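You operate a simulated robot arm through the tools that you are given. There is no shell and no other tool.

Carry out the task below with a simulated robot arm. There is one attempt and no reset: what you move stays moved.

TASK
Slide the mains strip to the Top end and move module 26 next to module 57.
Fine: 26 hangs in the small rack now; mains off while the strip and the module move and on again after; 26 goes on the Top side of 57; the other modules in the long rack stay.

It is judged by the outcome, as a careful person would: the job done as asked, and still so three seconds after it is handed in. It fails if anything else is knocked over, pushed out of place, dropped, spilled or broken.

THE ROBOT
A 7-joint arm with a two-finger parallel gripper, fixed in place. Base frame: the origin is on the floor under the middle of its stand, x ahead of it, y to its left, z up. Units: cm, degrees, N and s.
It reaches about 105.8 cm from its shoulder. Its first joint turns from -166.0 to 166.0 degrees. Payload 4.4 kg.
The tool frame sits at the grasp point between the pads (the TCP): z along the fingers, y along the line on which they close. The tips reach 2.3 cm beyond it. Largest opening 9.4 cm; finger width 3.8, thickness 1; the body of the gripper, 5.4 by 9.6 cm, starts 3.9 cm behind the TCP.
Orientation is that of the tool frame in the base frame, as [roll, pitch, yaw] about the fixed x, y, z axes, in that order (R = Rz(yaw) Ry(pitch) Rx(roll)). With the fingers straight down and closing along the base's y, the tool's x points along the base's -x, its y along +y and its z along -z.

THE INTERFACE
- The arm moves only by the tool move_arm. Its argument "deltas" is one flat list of numbers, 7 for each row, row after row: the turn, a rotation vector about the tool's x, y, z in degrees, then the shift along the tool's x, y, z in cm, then the finger opening in cm, from 0 to 9.4. In form: [rx, ry, rz, dx, dy, dz, hand, rx, ry, rz, dx, dy, dz, hand, ...]. A call has 1 to 20 rows; each row is the pose to reach, as a shift and turn from the pose commanded when the call began, along the tool's axes at that moment. Rows are played at 5 a second. More than 5 cm and 8.6 degrees between two rows, or a gripper value outside its range, and nothing of the call is played. A pose out of reach is approached as far as the arm can. The call stops where the force on the tool passes 50 N (or 10 N more than at its start, if that is more) or the arm is blocked; 0.2 s more then pass. Each finger travels about 10.8 cm/s and halts on what it meets, pressing with about 36 N; the grip force reading is that of the motor and also rises with nothing between the fingers. The clock runs only during rows and for 0.2 s after the last one: add rows that repeat a pose to give the fingers time. The reply holds the time, the measured pose of the TCP, the force on the tool along the base axes, the opening and the grip force, in the units named above and with some noise, with the torque about the TCP (base axes, N m) and any sound that the robot's microphone picked up.
- Cameras (640 x 400 px; columns grow to the right, rows downward): "scene" is fixed at [5.08, 64.89, 126.29]; the picture's right is [-0.32, -0.95, 0.00], its down [-0.61, 0.20, -0.76] and it looks along [0.72, -0.24, -0.65] (base axes); focal length 328 px, centre (320, 200). "wrist" rides on the gripper at [8.6, 1.6, -7.4] in the tool frame; the picture's right is [-0.18, 0.98, 0.00], its down [-0.58, -0.11, -0.81] and it looks along [-0.79, -0.15, 0.59] (tool axes); focal length 243 px, centre (320, 200). There is no depth. A picture from a camera that has moved, and an enlarged one, comes with that camera's place and axes in the base frame and with its lens.
- capture(camera): a new picture of that camera. It takes no simulated time.
- zoom(camera, box): a new picture of the part [left, top, right, bottom] of that camera's present view, enlarged. It takes no simulated time.
- hand_in(): hands the job in; it is judged then, once.

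Nothing tells you positions but the pictures and the camera data. Unless the task says otherwise, let go and move clear before handing in.

The tools are called after "Call:" as name(argument=value, ...) on one line, values as JSON. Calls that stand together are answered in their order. move_arm: Moves the arm, as the interface text tells. Its arguments: {"type":"object","properties":{"deltas":{"type":"array","items":{"type":"number"}}},"required":["deltas"]} The other tools are called the same way: capture (camera) takes a picture; zoom (camera, box) takes an enlarged picture of a part of a camera's view; hand_in () hands the job in.

At the start:

```text
time_s: 0.0
tcp_pos: [58.56, 24.58, 100.11]
tcp_rot: [-180.0, -0.1, -180.0]
ft_force: [-0.1, -0.4, -0.3]
torque: [-0.01, 0.02, 0.0]
opening: 9.39
grip_force: 0.1
```

scene: 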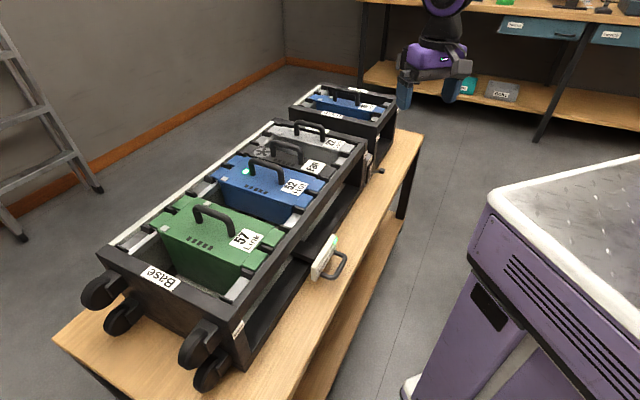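
wrist: 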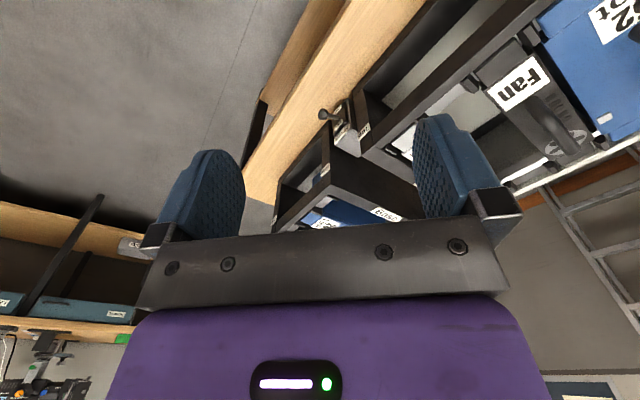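

I see a long rack (Base end near the camera) lying on a bench with modules 57, 52, a Fan and another one, and a small rack beyond with a blue module. I'll zoom in for details before moving anything.

Call:
zoom(camera="scene", box=[240, 70, 440, 195])

Call:
zoom(camera="scene", box=[80, 170, 380, 390])

Call:
zoom(camera="wrist", box=[240, 0, 640, 250])

Call:
zoom(camera="scene", box=[280, 70, 410, 150])

```text
3.20 times, centred on (340, 132) of scene
camera zoom: at [5.08, 64.89, 126.29], right [-0.32, -0.95, 0.0], down [-0.61, 0.2, -0.76], along [0.72, -0.24, -0.65], focal length 1051 px, centre (256, 416)
```

zoom: 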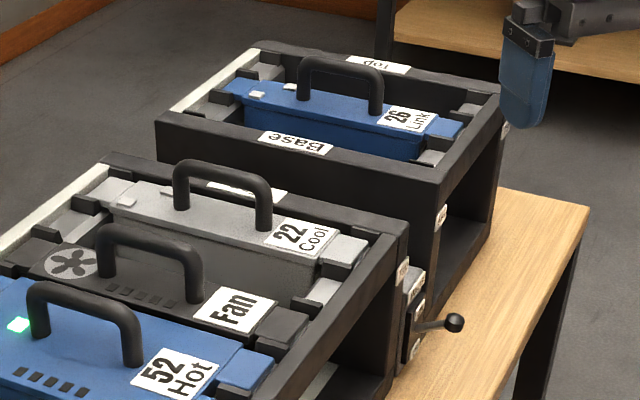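

```text
1.82 times, centred on (230, 280) of scene
camera zoom: at [5.08, 64.89, 126.29], right [-0.32, -0.95, 0.0], down [-0.61, 0.2, -0.76], along [0.72, -0.24, -0.65], focal length 597 px, centre (484, 54)
```

zoom: 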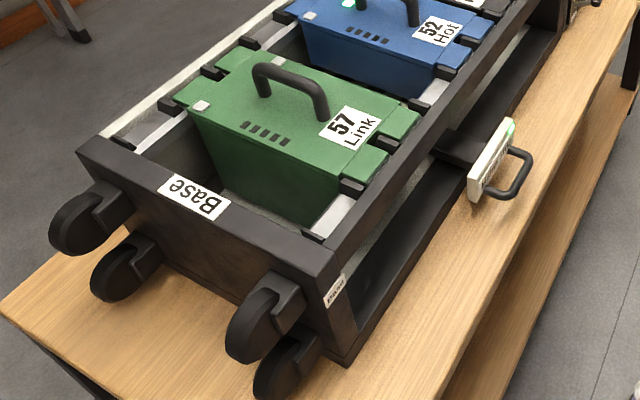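

```text
1.60 times, centred on (440, 125) of wrist
camera zoom: at [49.76, 26.21, 107.49], right [0.18, 0.98, 0.0], down [0.58, -0.11, 0.81], along [0.79, -0.15, -0.59], focal length 388 px, centre (128, 320)
```

zoom: 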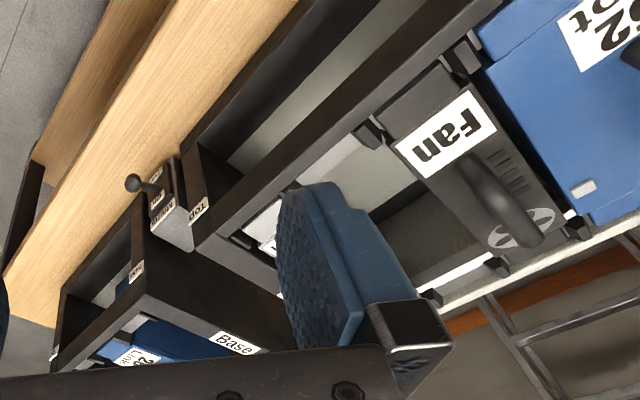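

```text
4.92 times, centred on (345, 110) of scene
camera zoom: at [5.08, 64.89, 126.29], right [-0.32, -0.95, 0.0], down [-0.61, 0.2, -0.76], along [0.72, -0.24, -0.65], focal length 1616 px, centre (197, 643)
```

zoom: 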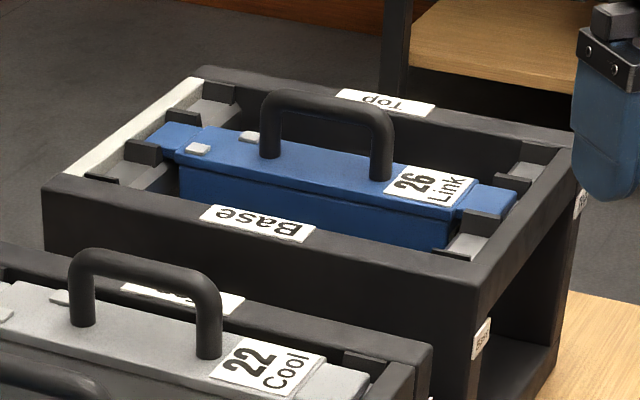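

The long rack holds 57, (gap), 52, Fan, 22; the small rack holds 26. There's a lever box between the racks and a white handled piece on the long rack's side. I'll zoom on those.

Call:
zoom(camera="scene", box=[345, 140, 395, 190])

Call:
zoom(camera="scene", box=[290, 220, 360, 290])

Call:
zoom(camera="wrist", box=[300, 80, 400, 160])

Call:
zoom(camera="scene", box=[130, 120, 380, 300])

```text
8.00 times, centred on (370, 165) of scene
camera zoom: at [5.08, 64.89, 126.29], right [-0.32, -0.95, 0.0], down [-0.61, 0.2, -0.76], along [0.72, -0.24, -0.65], focal length 2626 px, centre (-80, 480)
```

zoom: 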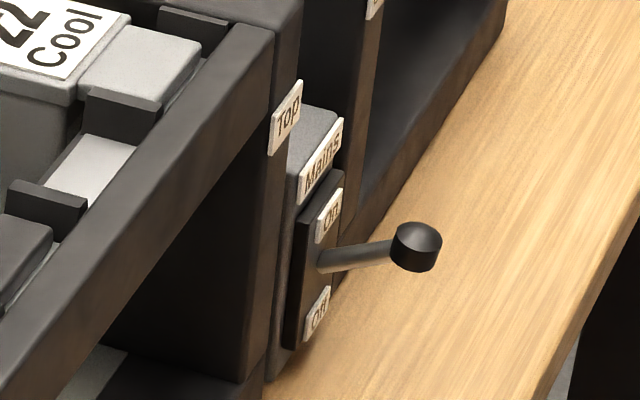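

```text
5.71 times, centred on (325, 255) of scene
camera zoom: at [5.08, 64.89, 126.29], right [-0.32, -0.95, 0.0], down [-0.61, 0.2, -0.76], along [0.72, -0.24, -0.65], focal length 1876 px, centre (291, -114)
```

zoom: 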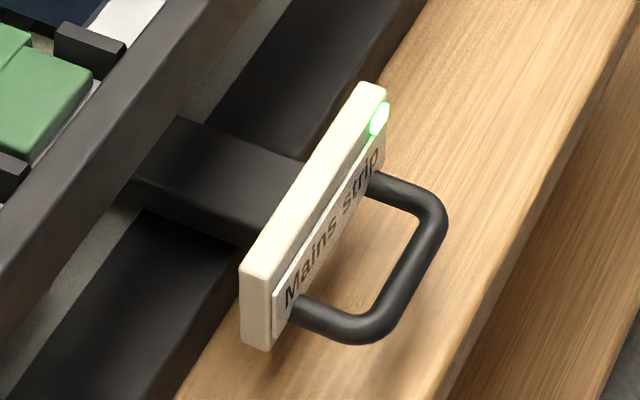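

```text
5.00 times, centred on (350, 120) of wrist
camera zoom: at [49.76, 26.21, 107.49], right [0.18, 0.98, 0.0], down [0.58, -0.11, 0.81], along [0.79, -0.15, -0.59], focal length 1213 px, centre (170, 600)
```

zoom: 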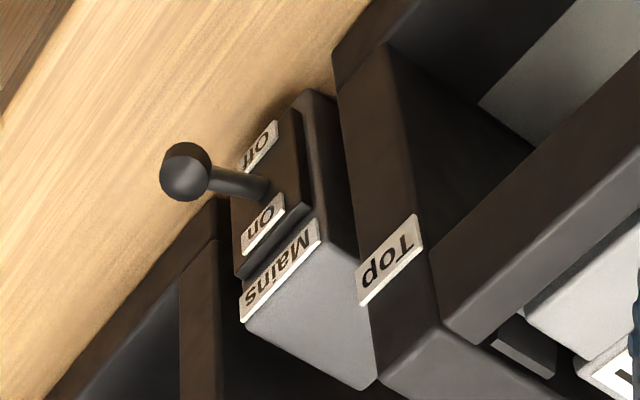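

```text
2.22 times, centred on (255, 210) of scene
camera zoom: at [5.08, 64.89, 126.29], right [-0.32, -0.95, 0.0], down [-0.61, 0.2, -0.76], along [0.72, -0.24, -0.65], focal length 730 px, centre (464, 178)
```

zoom: 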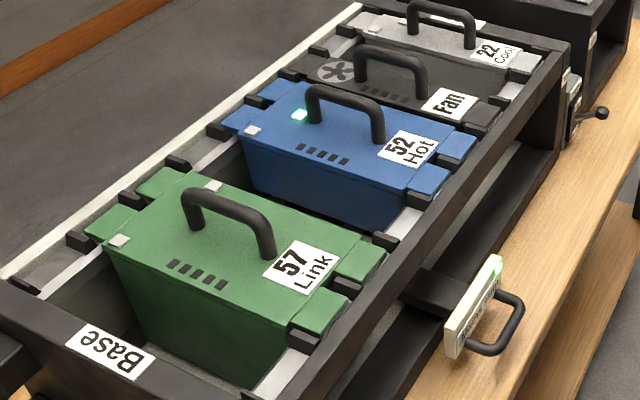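

The rack runs diagonally (about 45° in the base frame), Base end near (35,69), Top end near (75,28), with the mains lever ball near (75,22,69). I'll turn the wrist about 45° so the gripper is aligned with the rack and look.

Call:
move_arm(deltas=[0, 0, -8, 0, 0, 0, 9.4, 0, 0, -16, 0, 0, 0, 9.4, 0, 0, -24, 0, 0, 0, 9.4, 0, 0, -32, 0, 0, 0, 9.4, 0, 0, -40, 0, 0, 0, 9.4, 0, 0, -45, 0, 0, 0, 9.4, 0, 0, -45, 0, 0, 0, 9.4])

Call:
capture(camera="wrist")

```text
time_s: 1.6
tcp_pos: [58.38, 24.71, 100.13]
tcp_rot: [-179.9, 0.0, -134.9]
ft_force: [0.4, 0.5, -0.2]
torque: [-0.02, -0.01, 0.02]
opening: 9.41
grip_force: 0.0
```

```text
taken
camera wrist: at [51.04, 19.63, 107.48], right [-0.57, 0.82, 0.0], down [0.49, 0.33, 0.81], along [0.66, 0.46, -0.59], focal length 243 px, centre (320, 200)
```

wrist: 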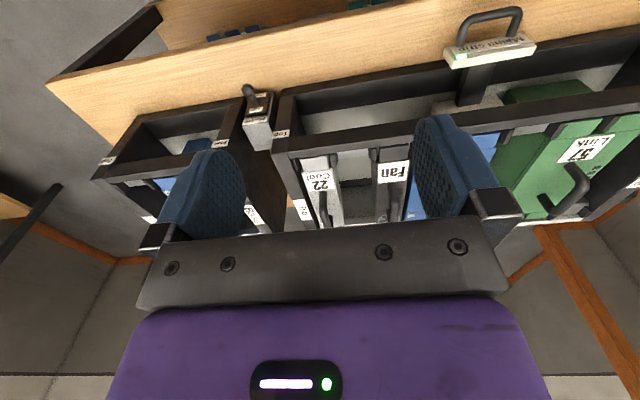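

I now see the rack side: mains strip handle toward the Base half, lever box at Top end. I'll zoom into these views.

Call:
zoom(camera="wrist", box=[400, 0, 640, 150])

Call:
zoom(camera="wrist", box=[210, 70, 330, 150])

Call:
zoom(camera="wrist", box=[270, 50, 530, 240])

Call:
zoom(camera="wrist", box=[80, 80, 300, 240])

```text
2.67 times, centred on (520, 75) of wrist
camera zoom: at [51.04, 19.63, 107.48], right [-0.57, 0.82, 0.0], down [0.49, 0.33, 0.81], along [0.66, 0.46, -0.59], focal length 647 px, centre (-213, 533)
```

zoom: 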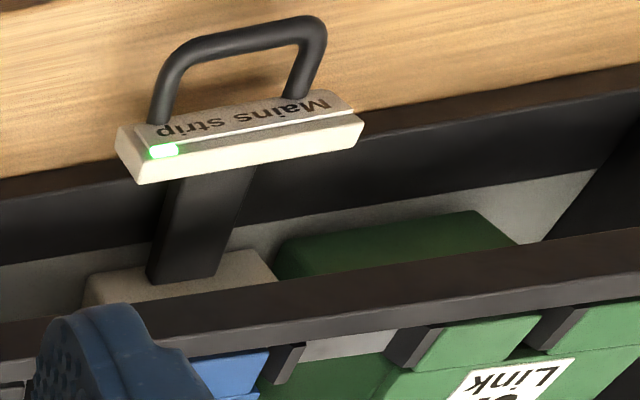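

```text
5.00 times, centred on (270, 110) of wrist
camera zoom: at [51.04, 19.63, 107.48], right [-0.57, 0.82, 0.0], down [0.49, 0.33, 0.81], along [0.66, 0.46, -0.59], focal length 1213 px, centre (570, 650)
```

zoom: 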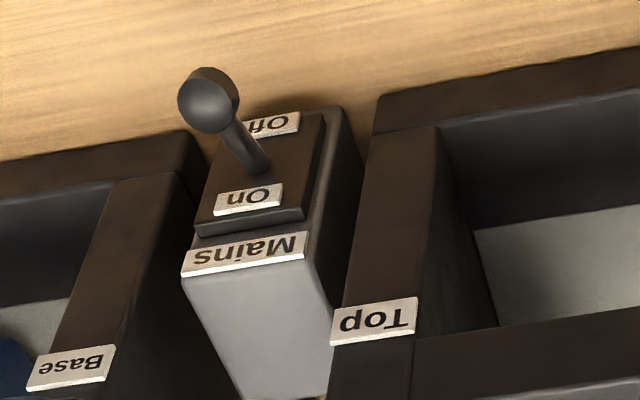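

```text
2.11 times, centred on (400, 145) of wrist
camera zoom: at [51.04, 19.63, 107.48], right [-0.57, 0.82, 0.0], down [0.49, 0.33, 0.81], along [0.66, 0.46, -0.59], focal length 511 px, centre (152, 316)
```

zoom: 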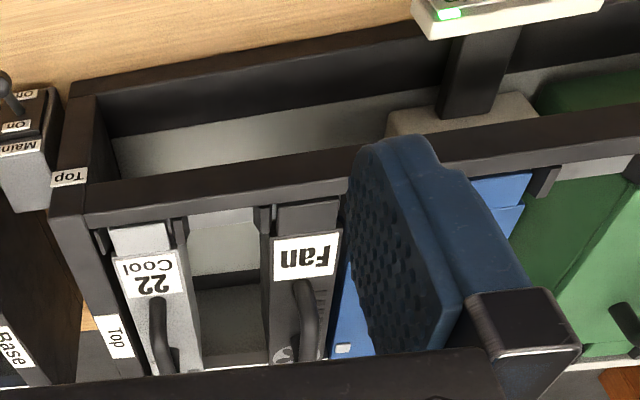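

```text
2.50 times, centred on (190, 160) of wrist
camera zoom: at [51.04, 19.63, 107.48], right [-0.57, 0.82, 0.0], down [0.49, 0.33, 0.81], along [0.66, 0.46, -0.59], focal length 606 px, centre (645, 300)
```

zoom: 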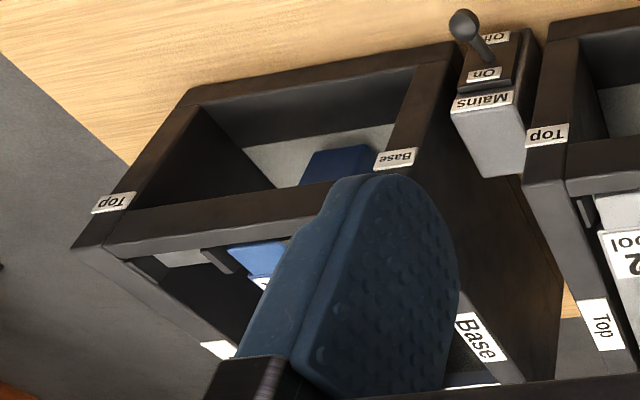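

Lever ball is at about (74.9, 22.1, 69.6) with its pivot at about (77.3, 24.7, 67.8), so it is up, at "On". I'll move above the lever on the robot side of the racks with closed fingers and look.

Call:
move_arm(deltas=[0, 0, 0, -2.31, -3.38, 0, 0, 0, 0, 0, -4.62, -6.76, 0, 0, 0, 0, 0, -6.93, -10.14, 0, 0, 0, 0, 0, -9.24, -13.5, 0, 0, 0, 0, 0, -9.24, -13.5, 5, 0, 0, 0, 0, -9.24, -13.5, 10, 0, 0, 0, 0, -9.24, -13.5, 15, 0, 0, 0, 0, -9.24, -13.5, 15, 0])

Call:
capture(camera="wrist")

Call:
capture(camera="scene")

```text
time_s: 3.4
tcp_pos: [74.02, 22.16, 84.66]
tcp_rot: [-180.0, 0.0, -134.9]
ft_force: [-0.1, -0.3, 0.2]
torque: [0.02, -0.02, 0.0]
opening: 0.0
grip_force: 36.1
```

```text
taken
camera wrist: at [66.75, 17.05, 92.04], right [-0.56, 0.83, 0.0], down [0.49, 0.33, 0.81], along [0.67, 0.46, -0.59], focal length 243 px, centre (320, 200)
```

wrist: 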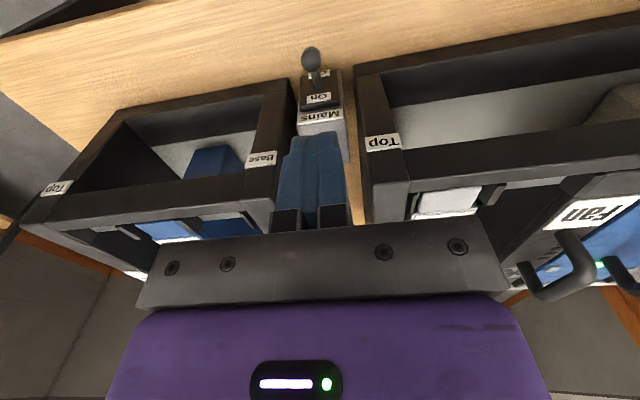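

```text
taken
```

scene: 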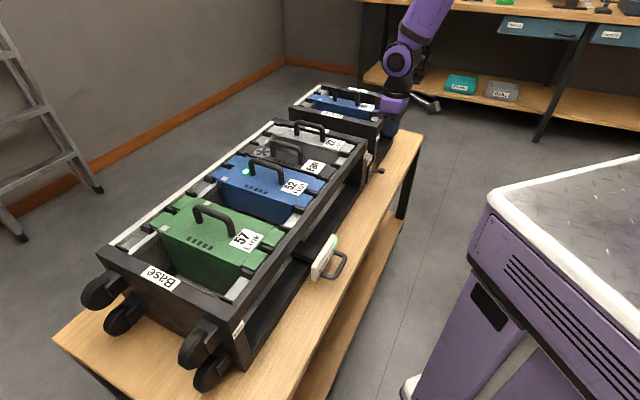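

The arm is in place above the lever. I'll zoom to locate the ball precisely from here.

Call:
move_arm(deltas=[0, 0, 0, 0, 0, 0, 0, 0, 0, 0, 0, 0, 0, 0])

Call:
zoom(camera="wrist", box=[260, 20, 380, 120])

Call:
zoom(camera="wrist", box=[0, 60, 320, 260])

Call:
zoom(camera="wrist", box=[340, 20, 640, 310])

```text
time_s: 4.0
tcp_pos: [74.09, 22.05, 84.64]
tcp_rot: [-179.9, -0.1, -135.0]
ft_force: [-0.2, -0.1, -0.5]
torque: [0.0, -0.03, 0.01]
opening: 0.0
grip_force: 36.6
```

```text
4.00 times, centred on (320, 70) of wrist
camera zoom: at [66.74, 17.06, 92.07], right [-0.56, 0.83, 0.0], down [0.49, 0.33, 0.81], along [0.67, 0.46, -0.59], focal length 970 px, centre (320, 720)
```

zoom: 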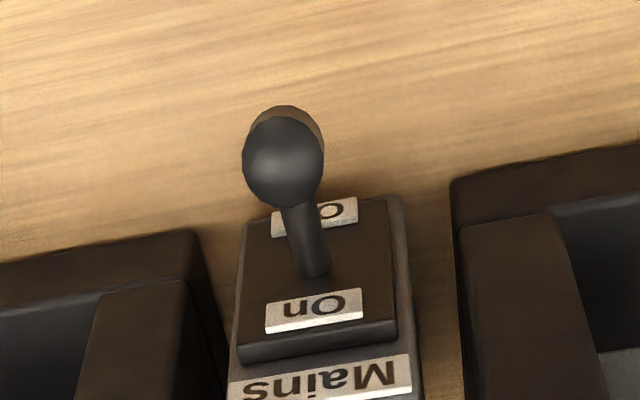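

```text
2.00 times, centred on (160, 160) of wrist
camera zoom: at [66.74, 17.06, 92.07], right [-0.56, 0.83, 0.0], down [0.49, 0.33, 0.81], along [0.67, 0.46, -0.59], focal length 485 px, centre (640, 280)
```

zoom: 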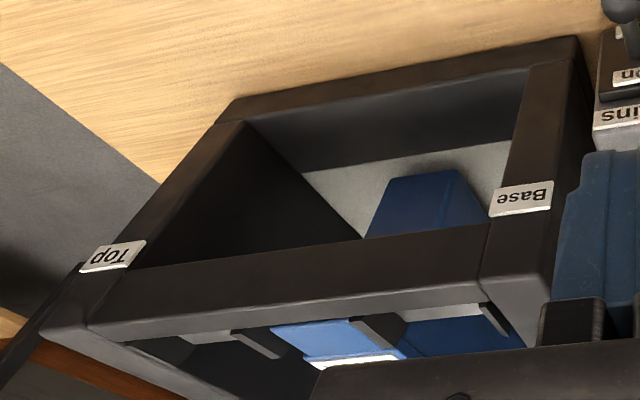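

```text
1.38 times, centred on (490, 165) of wrist
camera zoom: at [66.74, 17.06, 92.07], right [-0.56, 0.83, 0.0], down [0.49, 0.33, 0.81], along [0.67, 0.46, -0.59], focal length 335 px, centre (86, 248)
```

zoom: 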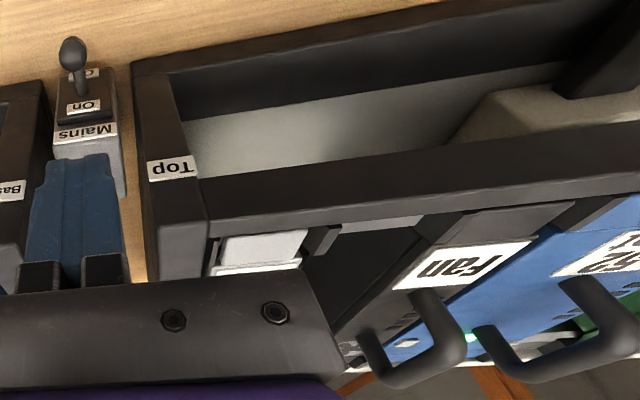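

The ball is about 0.9 cm toward Top and 0.7 cm inward from the TCP line. I'll align and descend to just above the ball, then check.

Call:
move_arm(deltas=[0, 0, 0, -0.2, -0.9, 0, 0, 0, 0, 0, -0.2, -0.9, 4, 0, 0, 0, 0, -0.2, -0.9, 8, 0, 0, 0, 0, -0.2, -0.9, 10.5, 0, 0, 0, 0, -0.2, -0.9, 10.5, 0])

Call:
capture(camera="wrist")

Call:
zoom(camera="scene", box=[320, 100, 440, 200])

```text
time_s: 5.2
tcp_pos: [75.44, 21.36, 74.2]
tcp_rot: [-180.0, 0.0, -134.9]
ft_force: [0.1, 0.2, -0.2]
torque: [0.03, -0.01, 0.01]
opening: 0.0
grip_force: 36.0
```

```text
taken
camera wrist: at [68.11, 16.33, 81.59], right [-0.56, 0.83, 0.0], down [0.49, 0.33, 0.81], along [0.67, 0.46, -0.59], focal length 243 px, centre (320, 200)
```

wrist: 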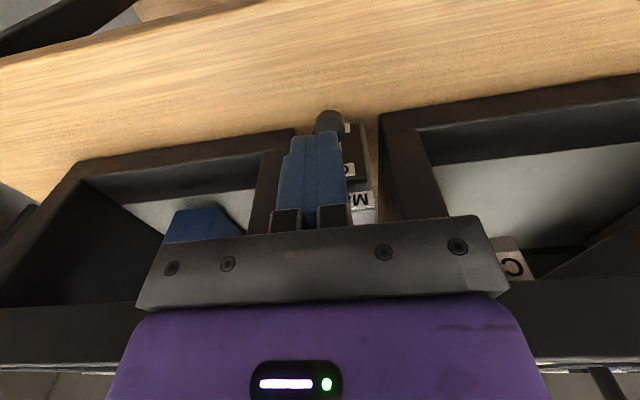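

```text
4.00 times, centred on (380, 150) of scene
camera zoom: at [5.08, 64.89, 126.29], right [-0.32, -0.95, 0.0], down [-0.61, 0.2, -0.76], along [0.72, -0.24, -0.65], focal length 1313 px, centre (80, 400)
```

zoom: 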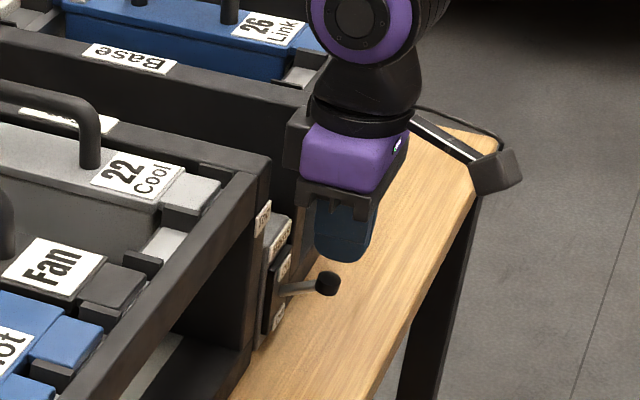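

Fingers are just above the ball, about half a centimetre off to the Top side. I'll centre and press the lever down in small steps.

Call:
move_arm(deltas=[0, 0, 0, 0.1, 0.45, 0, 0, 0, 0, 0, 0.1, 0.45, 1, 0, 0, 0, 0, 0.1, 0.45, 2, 0, 0, 0, 0, 0.1, 0.45, 3, 0, 0, 0, 0, 0.1, 0.45, 4, 0, 0, 0, 0, 0.1, 0.45, 4.6, 0, 0, 0, 0, 0.1, 0.45, 4.6, 0])

Call:
zoom(camera="scene", box=[320, 100, 440, 200])

Call:
zoom(camera="scene", box=[290, 220, 360, 290])

```text
time_s: 6.8
tcp_pos: [75.0, 21.44, 69.96]
tcp_rot: [180.0, -0.1, -135.0]
ft_force: [-1.1, 0.7, -0.6]
torque: [0.01, 0.0, -0.01]
opening: 0.0
grip_force: 35.7
```

```text
4.00 times, centred on (380, 150) of scene
camera zoom: at [5.08, 64.89, 126.29], right [-0.32, -0.95, 0.0], down [-0.61, 0.2, -0.76], along [0.72, -0.24, -0.65], focal length 1313 px, centre (80, 400)
```

zoom: 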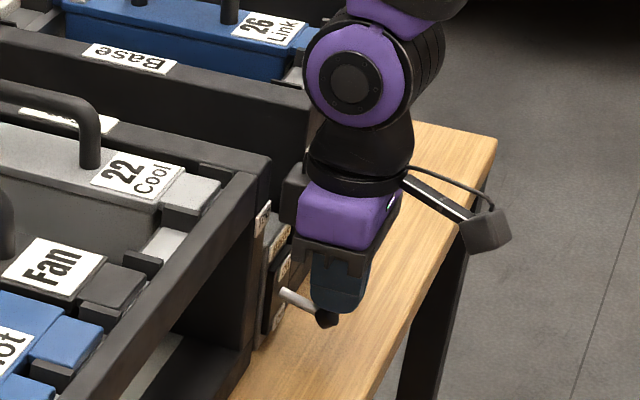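

```text
5.71 times, centred on (325, 255) of scene
camera zoom: at [5.08, 64.89, 126.29], right [-0.32, -0.95, 0.0], down [-0.61, 0.2, -0.76], along [0.72, -0.24, -0.65], focal length 1876 px, centre (291, -114)
```

zoom: 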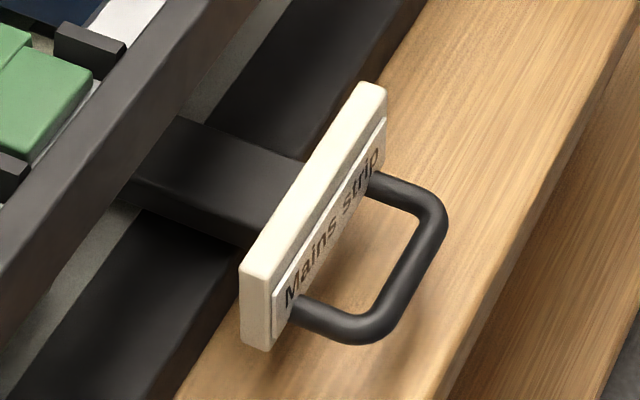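

The green LED on the strip went out, so mains is off. I'll press slightly more to seat the lever fully at Off, then retreat upward and verify.

Call:
move_arm(deltas=[0, 0, 0, 0, 0, 0.4, 0, 0, 0, 0, 0, 0, 0.8, 0, 0, 0, 0, 0, 0, 1.2, 0, 0, 0, 0, 0, 0, 1.2, 0])

Call:
zoom(camera="scene", box=[320, 100, 440, 200])

```text
time_s: 7.6
tcp_pos: [74.92, 21.47, 69.27]
tcp_rot: [-180.0, 0.1, -135.0]
ft_force: [-14.1, -9.7, 28.0]
torque: [0.19, -0.1, 0.18]
opening: 0.0
grip_force: 36.1
stopped in row 3: the force on the tool passed its limit at 61 N (the readings are from after the stop); the commanded pose is now the measured one
```

```text
4.00 times, centred on (380, 150) of scene
camera zoom: at [5.08, 64.89, 126.29], right [-0.32, -0.95, 0.0], down [-0.61, 0.2, -0.76], along [0.72, -0.24, -0.65], focal length 1313 px, centre (80, 400)
```

zoom: 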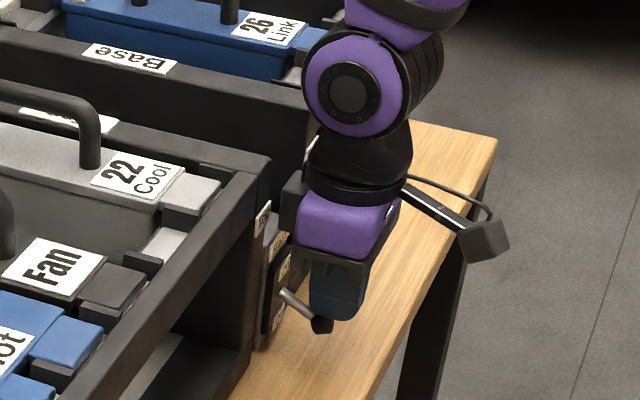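

The lever is at its lower stop. I'll lift straight up and verify it stays at Off.

Call:
move_arm(deltas=[0, 0, 0, 0, 0, -2, 0, 0, 0, 0, 0.5, 0, -6, 0, 0, 0, 0, 0.5, 0, -11, 0, 0, 0, 0, 0.5, 0, -16, 0, 0, 0, 0, 0.5, 0, -16, 0])

Call:
zoom(camera="wrist", box=[260, 20, 380, 120])

Call:
zoom(camera="scene", box=[320, 100, 440, 200])

```text
time_s: 8.8
tcp_pos: [74.93, 20.84, 85.26]
tcp_rot: [180.0, 0.1, -135.1]
ft_force: [0.0, -0.3, -0.5]
torque: [-0.03, 0.02, -0.02]
opening: 0.0
grip_force: 36.2
```

```text
4.00 times, centred on (320, 70) of wrist
camera zoom: at [67.59, 15.77, 92.59], right [-0.56, 0.83, 0.0], down [0.49, 0.33, 0.81], along [0.67, 0.46, -0.59], focal length 970 px, centre (320, 720)
```

zoom: 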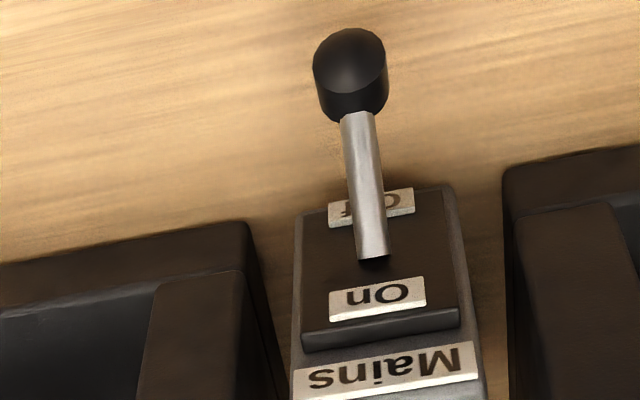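

```text
4.00 times, centred on (380, 150) of scene
camera zoom: at [5.08, 64.89, 126.29], right [-0.32, -0.95, 0.0], down [-0.61, 0.2, -0.76], along [0.72, -0.24, -0.65], focal length 1313 px, centre (80, 400)
```

zoom: 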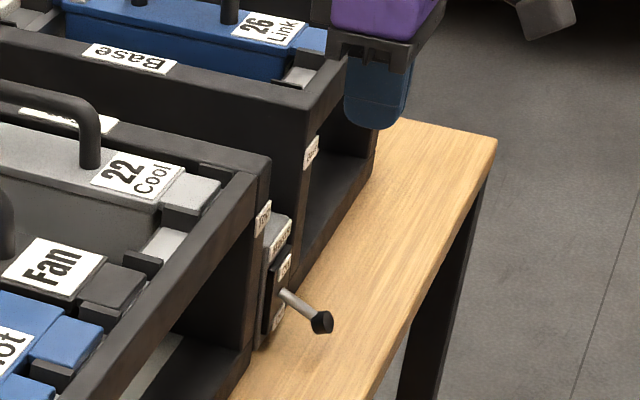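

Lever is firmly at Off. Next I move along the robot side of the rack to the Base side of the strip handle (handle near (47,46,67)) and look down at it.

Call:
move_arm(deltas=[0, 0, 0, 0.12, 4.8, 0, 0, 0, 0, 0, 0.24, 9.6, 0, 0, 0, 0, 0, 0.36, 14.4, 0, 0, 0, 0, 0, 0.48, 19.2, 0, 0, 0, 0, 0, 0.6, 24, 0, 0, 0, 0, 0, 0.72, 28.8, 0, 0, 0, 0, 0, 0.84, 33.6, 0, 0, 0, 0, 0, 0.96, 38.4, 0, 0, 0, 0, 0, 1.07, 43.3, 0, 0, 0, 0, 0, 1.07, 43.3, 0, 0, 0, 0, 0, 1.07, 43.3, 0, 0])

Call:
capture(camera="wrist")

Call:
capture(camera="scene")

```text
time_s: 11.2
tcp_pos: [43.1, 51.08, 84.69]
tcp_rot: [-179.9, 0.2, -134.9]
ft_force: [-0.9, 0.2, 0.0]
torque: [0.01, 0.04, -0.03]
opening: 0.01
grip_force: 36.1
```

```text
taken
camera wrist: at [35.7, 46.03, 92.12], right [-0.56, 0.83, 0.0], down [0.49, 0.33, 0.81], along [0.67, 0.46, -0.59], focal length 243 px, centre (320, 200)
```

wrist: 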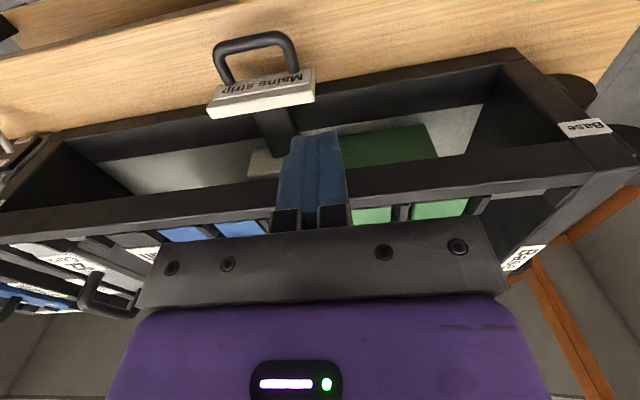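

```text
taken
```

scene: 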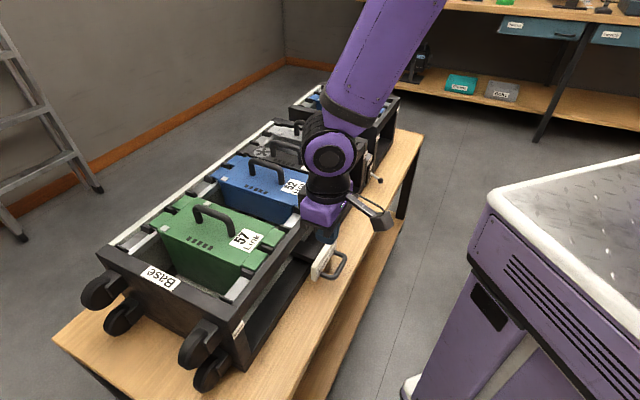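

I see the strip handle up-left of the fingers; let me zoom to place it precisely.

Call:
zoom(camera="wrist", box=[190, 10, 350, 130])

Call:
zoom(camera="scene", box=[280, 210, 360, 290])

```text
3.33 times, centred on (270, 70) of wrist
camera zoom: at [35.7, 46.03, 92.12], right [-0.56, 0.83, 0.0], down [0.49, 0.33, 0.81], along [0.67, 0.46, -0.59], focal length 809 px, centre (487, 633)
```

zoom: 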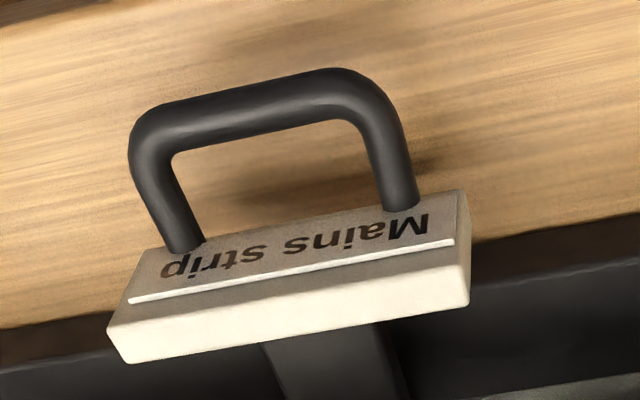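

```text
5.00 times, centred on (320, 250) of scene
camera zoom: at [5.08, 64.89, 126.29], right [-0.32, -0.95, 0.0], down [-0.61, 0.2, -0.76], along [0.72, -0.24, -0.65], focal length 1642 px, centre (320, -50)
```

zoom: 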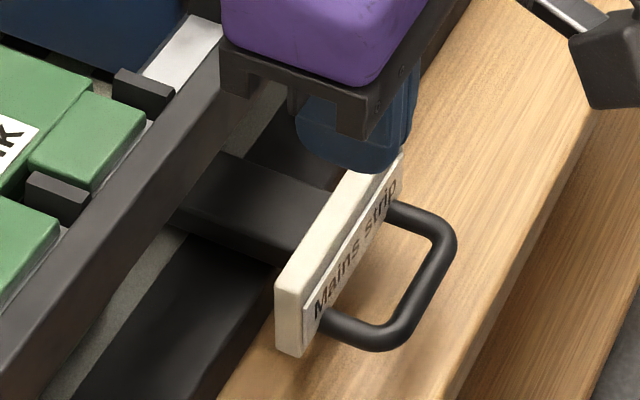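

Handle's Base-side leg runs at along-rack coordinate about -2.8 (my fingers at -5.6), height ~67.6. I'll descend beside it on the Base side with a small outward shift.

Call:
move_arm(deltas=[0, 0, 0, 0.3, 0.2, 4, 0, 0, 0, 0, 0.3, 0.2, 8, 0, 0, 0, 0, 0.3, 0.2, 12, 0, 0, 0, 0, 0.3, 0.2, 15, 0, 0, 0, 0, 0.3, 0.2, 16.5, 0, 0, 0, 0, 0.3, 0.2, 16.5, 0])

Call:
capture(camera="wrist")

Call:
zoom(camera="scene", box=[260, 190, 380, 300])

```text
time_s: 12.6
tcp_pos: [42.81, 50.81, 68.68]
tcp_rot: [179.9, 0.1, -135.0]
ft_force: [-0.8, -0.6, 0.2]
torque: [0.03, 0.0, 0.01]
opening: 0.02
grip_force: 36.3
```

```text
taken
camera wrist: at [35.5, 45.83, 76.05], right [-0.56, 0.83, 0.0], down [0.49, 0.33, 0.81], along [0.67, 0.46, -0.59], focal length 243 px, centre (320, 200)
```

wrist: 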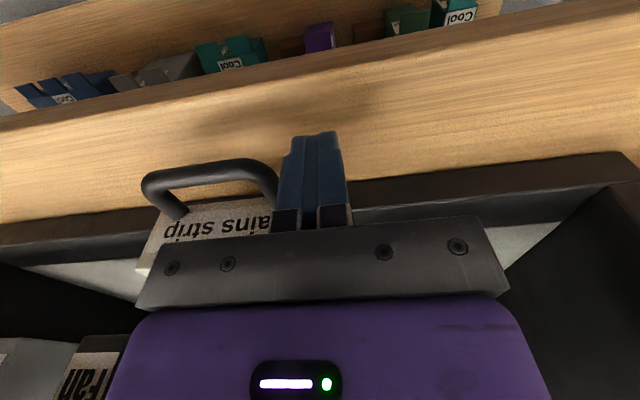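

```text
3.64 times, centred on (320, 245) of scene
camera zoom: at [5.08, 64.89, 126.29], right [-0.32, -0.95, 0.0], down [-0.61, 0.2, -0.76], along [0.72, -0.24, -0.65], focal length 1194 px, centre (320, 36)
```

zoom: 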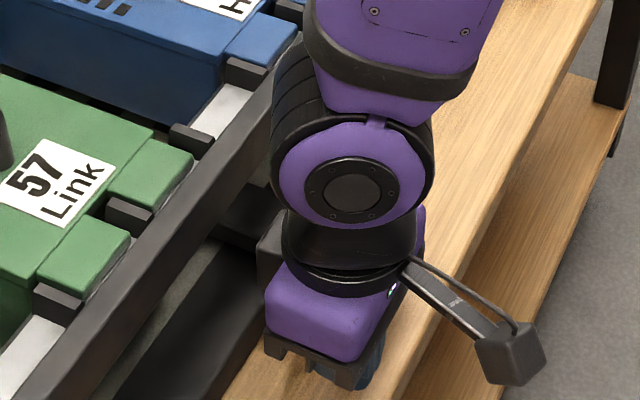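

Fingers are beside the handle's Base-side leg. I'll lower 0.5 cm and push toward Top gently.

Call:
move_arm(deltas=[0, 0, 0, 0, 0, 0.6, 0, 0, 0, 0, 0, -0.7, 0.6, 0, 0, 0, 0, 0, -1.4, 0.6, 0, 0, 0, 0, 0, -2.1, 0.6, 0, 0, 0, 0, 0, -2.8, 0.6, 0, 0, 0, 0, 0, -3.5, 0.6, 0, 0, 0, 0, 0, -4.2, 0.6, 0, 0, 0, 0, 0, -5, 0.6, 0])

Call:
capture(camera="wrist")

Call:
capture(camera="scene")

```text
time_s: 14.4
tcp_pos: [46.65, 47.21, 67.87]
tcp_rot: [-179.9, 0.0, -135.1]
ft_force: [-1.9, 7.5, 3.3]
torque: [0.08, -0.06, 0.18]
opening: 0.0
grip_force: 36.0
```

```text
taken
camera wrist: at [39.24, 42.25, 75.32], right [-0.56, 0.83, 0.0], down [0.49, 0.33, 0.81], along [0.67, 0.45, -0.59], focal length 243 px, centre (320, 200)
```

wrist: 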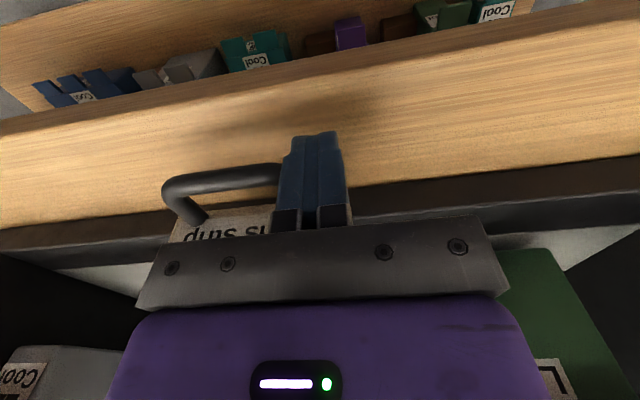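

```text
taken
```

scene: 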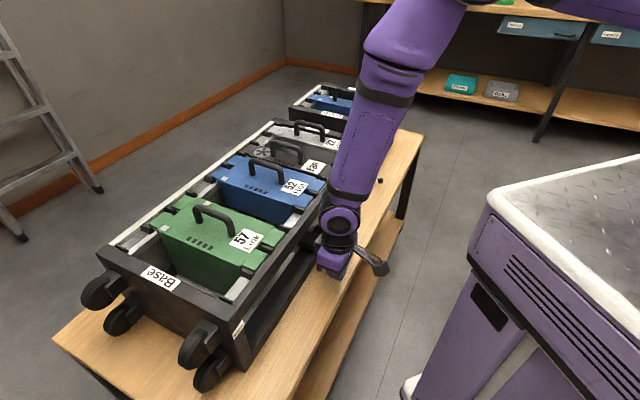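

The strip slides with little friction (~8 N). I continue pushing toward Top.

Call:
move_arm(deltas=[0, 0, 0, 0, -1, 0, 0, 0, 0, 0, 0, -2, 0, 0, 0, 0, 0, 0, -3, 0, 0, 0, 0, 0, 0, -4, 0, 0, 0, 0, 0, 0, -5, 0, 0, 0, 0, 0, 0, -6, 0, 0, 0, 0, 0, 0, -7, 0, 0, 0, 0, 0, 0, -8, 0, 0, 0, 0, 0, 0, -9, 0, 0, 0, 0, 0, 0, -10, 0, 0, 0, 0, 0, 0, -11, 0, 0, 0, 0, 0, 0, -12, 0, 0])

Call:
capture(camera="wrist")

Call:
capture(camera="scene")

```text
time_s: 17.0
tcp_pos: [55.13, 39.01, 67.96]
tcp_rot: [-179.9, 0.2, -135.1]
ft_force: [-2.2, 5.6, 9.3]
torque: [0.08, -0.22, 0.17]
opening: 0.01
grip_force: 36.1
```

```text
taken
camera wrist: at [47.71, 33.88, 75.28], right [-0.56, 0.83, 0.0], down [0.49, 0.33, 0.81], along [0.67, 0.46, -0.59], focal length 243 px, centre (320, 200)
```

wrist: 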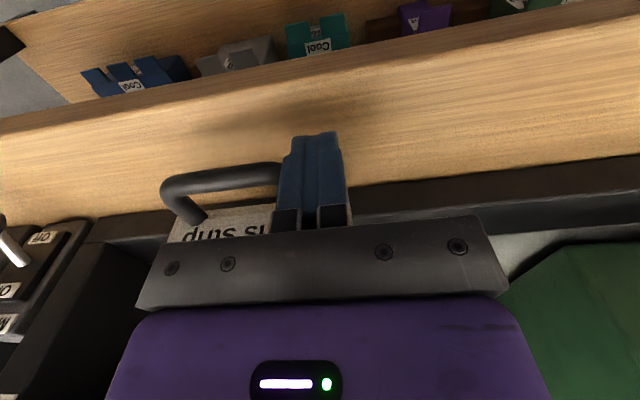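

```text
taken
```

scene: 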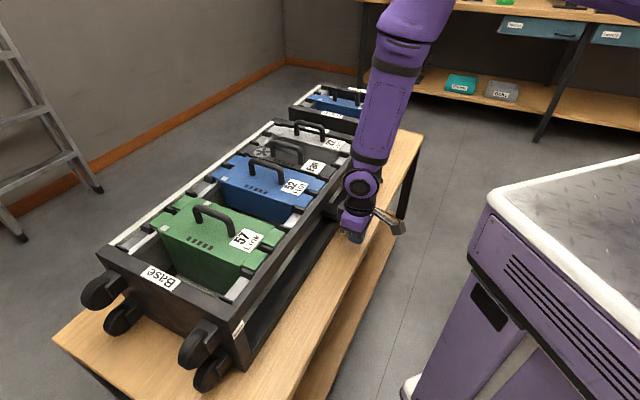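

Strip moved ~16 cm. I continue until it meets its end stop.

Call:
move_arm(deltas=[0, 0, 0, 0, -1, 0, 0, 0, 0, 0, 0, -2, 0, 0, 0, 0, 0, 0, -3, 0, 0, 0, 0, 0, 0, -4, 0, 0, 0, 0, 0, 0, -5, 0, 0, 0, 0, 0, 0, -6, 0, 0, 0, 0, 0, 0, -7, 0, 0, 0, 0, 0, 0, -8, 0, 0, 0, 0, 0, 0, -9, 0, 0, 0, 0, 0, 0, -10, 0, 0])

Call:
capture(camera="wrist")

Call:
capture(camera="scene")

```text
time_s: 19.2
tcp_pos: [61.19, 32.86, 67.95]
tcp_rot: [179.4, 0.2, -134.4]
ft_force: [-10.5, 7.4, 4.6]
torque: [0.06, -0.04, 0.22]
opening: 0.01
grip_force: 35.8
stopped in row 10: the force on the tool passed its limit at 58 N (the readings are from after the stop); the commanded pose is now the measured one
```

```text
taken
camera wrist: at [53.88, 27.59, 75.32], right [-0.57, 0.82, 0.01], down [0.49, 0.33, 0.81], along [0.66, 0.47, -0.59], focal length 243 px, centre (320, 200)
```

wrist: 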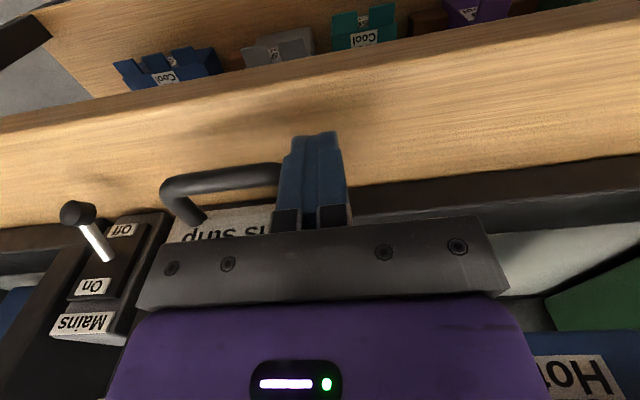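

```text
taken
```

scene: 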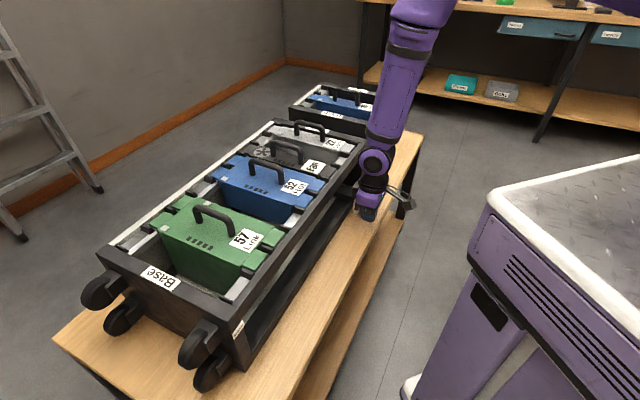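

The strip is at its Top end stop (58 N contact). I back off, lift clear and view the result.

Call:
move_arm(deltas=[0, 0, 0, 0, 1, 0, 0, 0, 0, 0, 0.5, 2, 0, 0, 0, 0, 0, 0.5, 2, -5, 0, 0, 0, 0, 0.5, 2, -10, 0, 0, 0, 0, 0.5, 2, -15, 0, 0, 0, 0, 0.5, 2, -20, 3, 0, 0, 0, 0.5, 2, -25, 6, 0, 0, 0, 0.5, 2, -30, 9, 0, 0, 0, 0.5, 2, -34, 9.4, 0, 0, 0, 0.5, 2, -34, 9.4])

Call:
capture(camera="wrist")

Call:
zoom(camera="scene", box=[300, 120, 440, 240])

```text
time_s: 21.4
tcp_pos: [59.71, 33.65, 101.91]
tcp_rot: [179.5, 0.1, -134.6]
ft_force: [0.4, -0.2, 0.0]
torque: [-0.02, 0.01, 0.0]
opening: 9.4
grip_force: 0.0
```

```text
taken
camera wrist: at [52.38, 28.4, 109.32], right [-0.57, 0.82, 0.01], down [0.49, 0.33, 0.81], along [0.66, 0.46, -0.59], focal length 243 px, centre (320, 200)
```

wrist: 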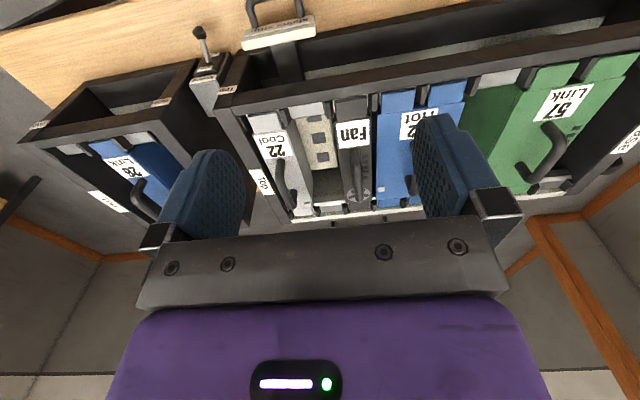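

```text
3.33 times, centred on (370, 180) of scene
camera zoom: at [5.08, 64.89, 126.29], right [-0.32, -0.95, 0.0], down [-0.61, 0.2, -0.76], along [0.72, -0.24, -0.65], focal length 1094 px, centre (153, 267)
```

zoom: 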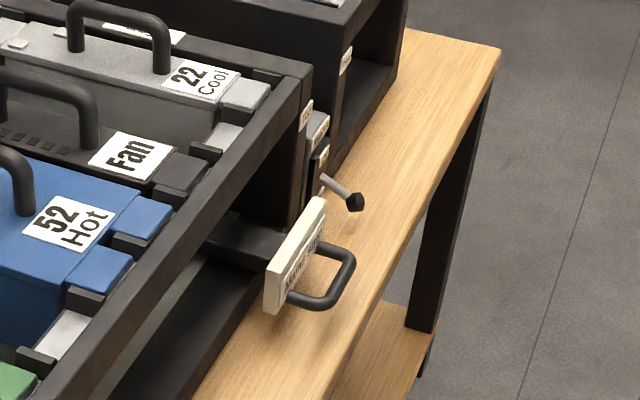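

Strip is at the Top end and lever still Off. Now I'll measure module 26 and the free slot between 52 and 57 with zooms.

Call:
zoom(camera="wrist", box=[20, 90, 240, 230])

Call:
zoom(camera="wrist", box=[380, 30, 640, 220])

Call:
zoom(camera="wrist", box=[230, 60, 430, 220])

Call:
zoom(camera="scene", box=[190, 150, 330, 240])

```text
2.86 times, centred on (130, 160) of wrist
camera zoom: at [52.38, 28.4, 109.32], right [-0.57, 0.82, 0.01], down [0.49, 0.33, 0.81], along [0.66, 0.46, -0.59], focal length 693 px, centre (863, 314)
```

zoom: 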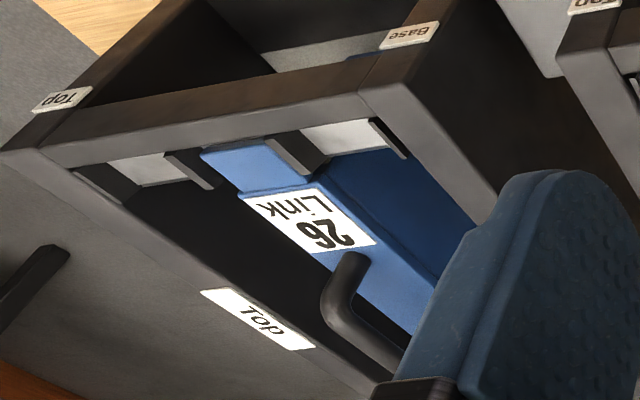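

```text
2.11 times, centred on (510, 125) of wrist
camera zoom: at [52.38, 28.4, 109.32], right [-0.57, 0.82, 0.01], down [0.49, 0.33, 0.81], along [0.66, 0.46, -0.59], focal length 511 px, centre (-80, 358)
```

zoom: 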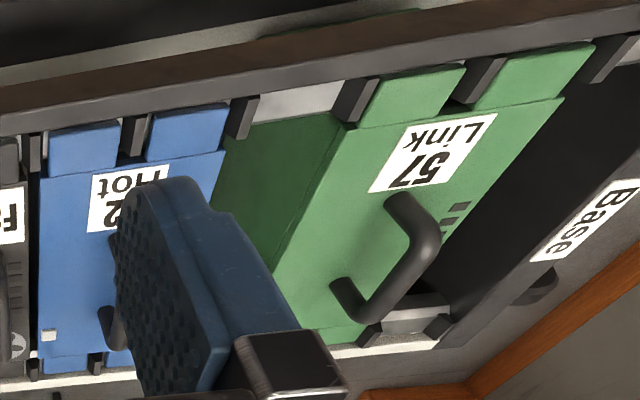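

```text
2.50 times, centred on (330, 140) of wrist
camera zoom: at [52.38, 28.4, 109.32], right [-0.57, 0.82, 0.01], down [0.49, 0.33, 0.81], along [0.66, 0.46, -0.59], focal length 606 px, centre (295, 350)
```

zoom: 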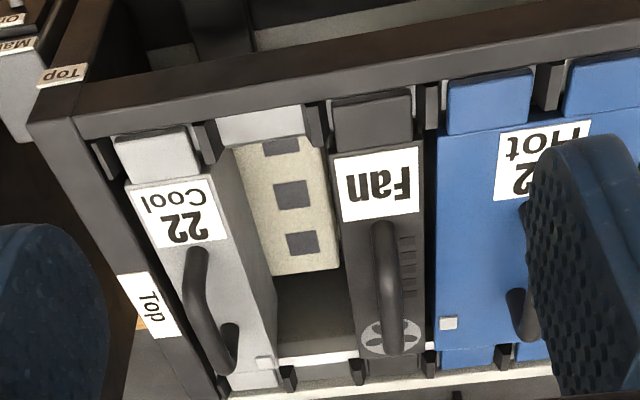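

```text
4.44 times, centred on (260, 195) of scene
camera zoom: at [5.08, 64.89, 126.29], right [-0.32, -0.95, 0.0], down [-0.61, 0.2, -0.76], along [0.72, -0.24, -0.65], focal length 1459 px, centre (587, 222)
```

zoom: 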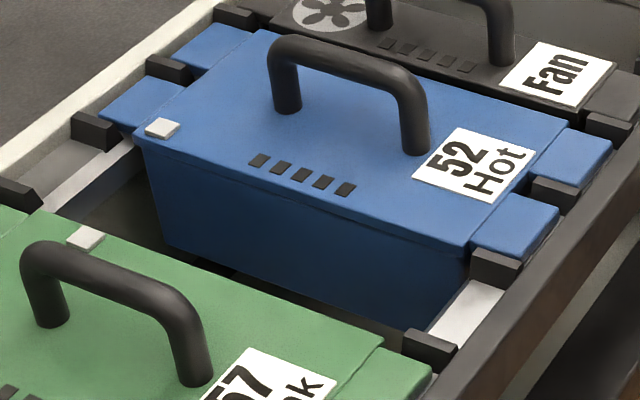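

Layout confirmed: free slot between 52 and 57 is one ear wide, with dark pegs on both rails. I'll move the camera over toward the small rack to measure 26's handle.

Call:
move_arm(deltas=[0.5, 0, 0.4, -1.58, -4.54, 0, 9.4, 0.5, 0, 0.4, -3.16, -9.08, 0, 9.4, 0.5, 0, 0.4, -4.74, -13.62, 0, 9.4, 0.5, 0, 0.4, -6.32, -18.16, 0, 9.4, 0.5, 0, 0.4, -7.9, -22.7, 0, 9.4, 0.5, 0, 0.4, -9.48, -27.24, 0, 9.4, 0.5, 0, 0.4, -11.06, -31.8, 0, 9.4, 0.5, 0, 0.4, -11.06, -31.8, 0, 9.4, 0.5, 0, 0.4, -11.06, -31.8, 0, 9.4])

Call:
capture(camera="wrist")

Call:
capture(camera="scene")

```text
time_s: 23.4
tcp_pos: [90.13, 18.68, 101.8]
tcp_rot: [180.0, 0.2, -135.0]
ft_force: [0.1, 0.7, -0.6]
torque: [0.0, 0.0, -0.02]
opening: 9.41
grip_force: 0.1
```

```text
taken
camera wrist: at [82.75, 13.59, 109.22], right [-0.57, 0.82, 0.0], down [0.49, 0.33, 0.81], along [0.67, 0.46, -0.59], focal length 243 px, centre (320, 200)
```

wrist: 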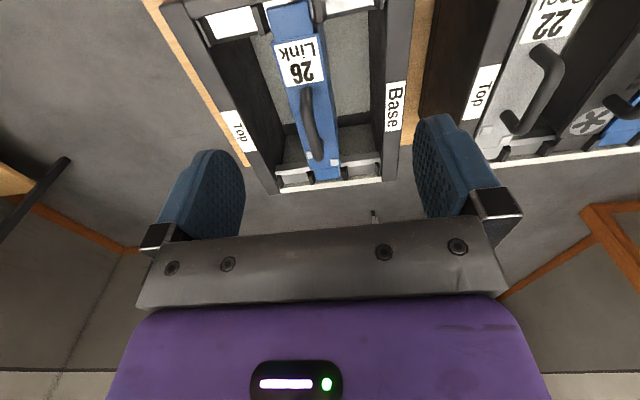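

```text
taken
```

scene: 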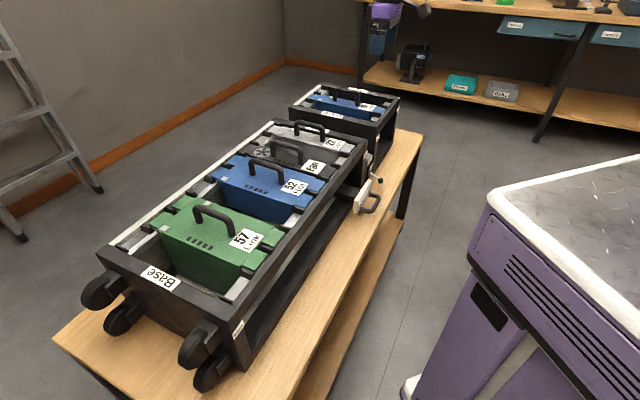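

26 is visible in the middle slot of the three-slot small rack. I'll zoom for measurements.

Call:
zoom(camera="wrist", box=[160, 0, 420, 200])

Call:
zoom(camera="scene", box=[280, 70, 410, 150])

```text
2.00 times, centred on (290, 100) of wrist
camera zoom: at [82.75, 13.59, 109.22], right [-0.57, 0.82, 0.0], down [0.49, 0.33, 0.81], along [0.67, 0.46, -0.59], focal length 485 px, centre (380, 400)
```

zoom: 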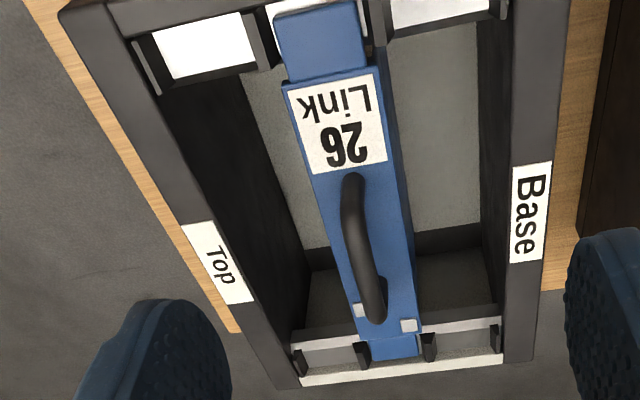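

```text
4.92 times, centred on (345, 110) of scene
camera zoom: at [5.08, 64.89, 126.29], right [-0.32, -0.95, 0.0], down [-0.61, 0.2, -0.76], along [0.72, -0.24, -0.65], focal length 1616 px, centre (197, 643)
```

zoom: 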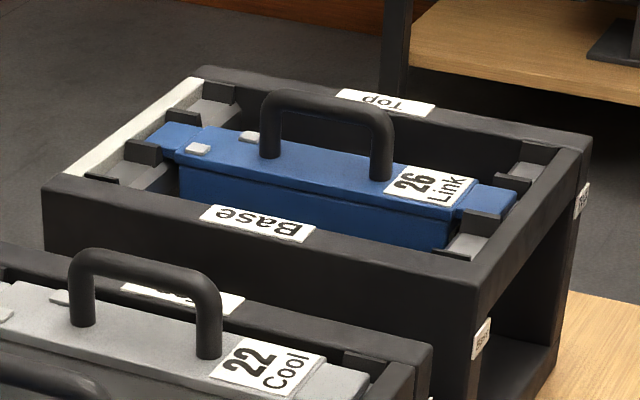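

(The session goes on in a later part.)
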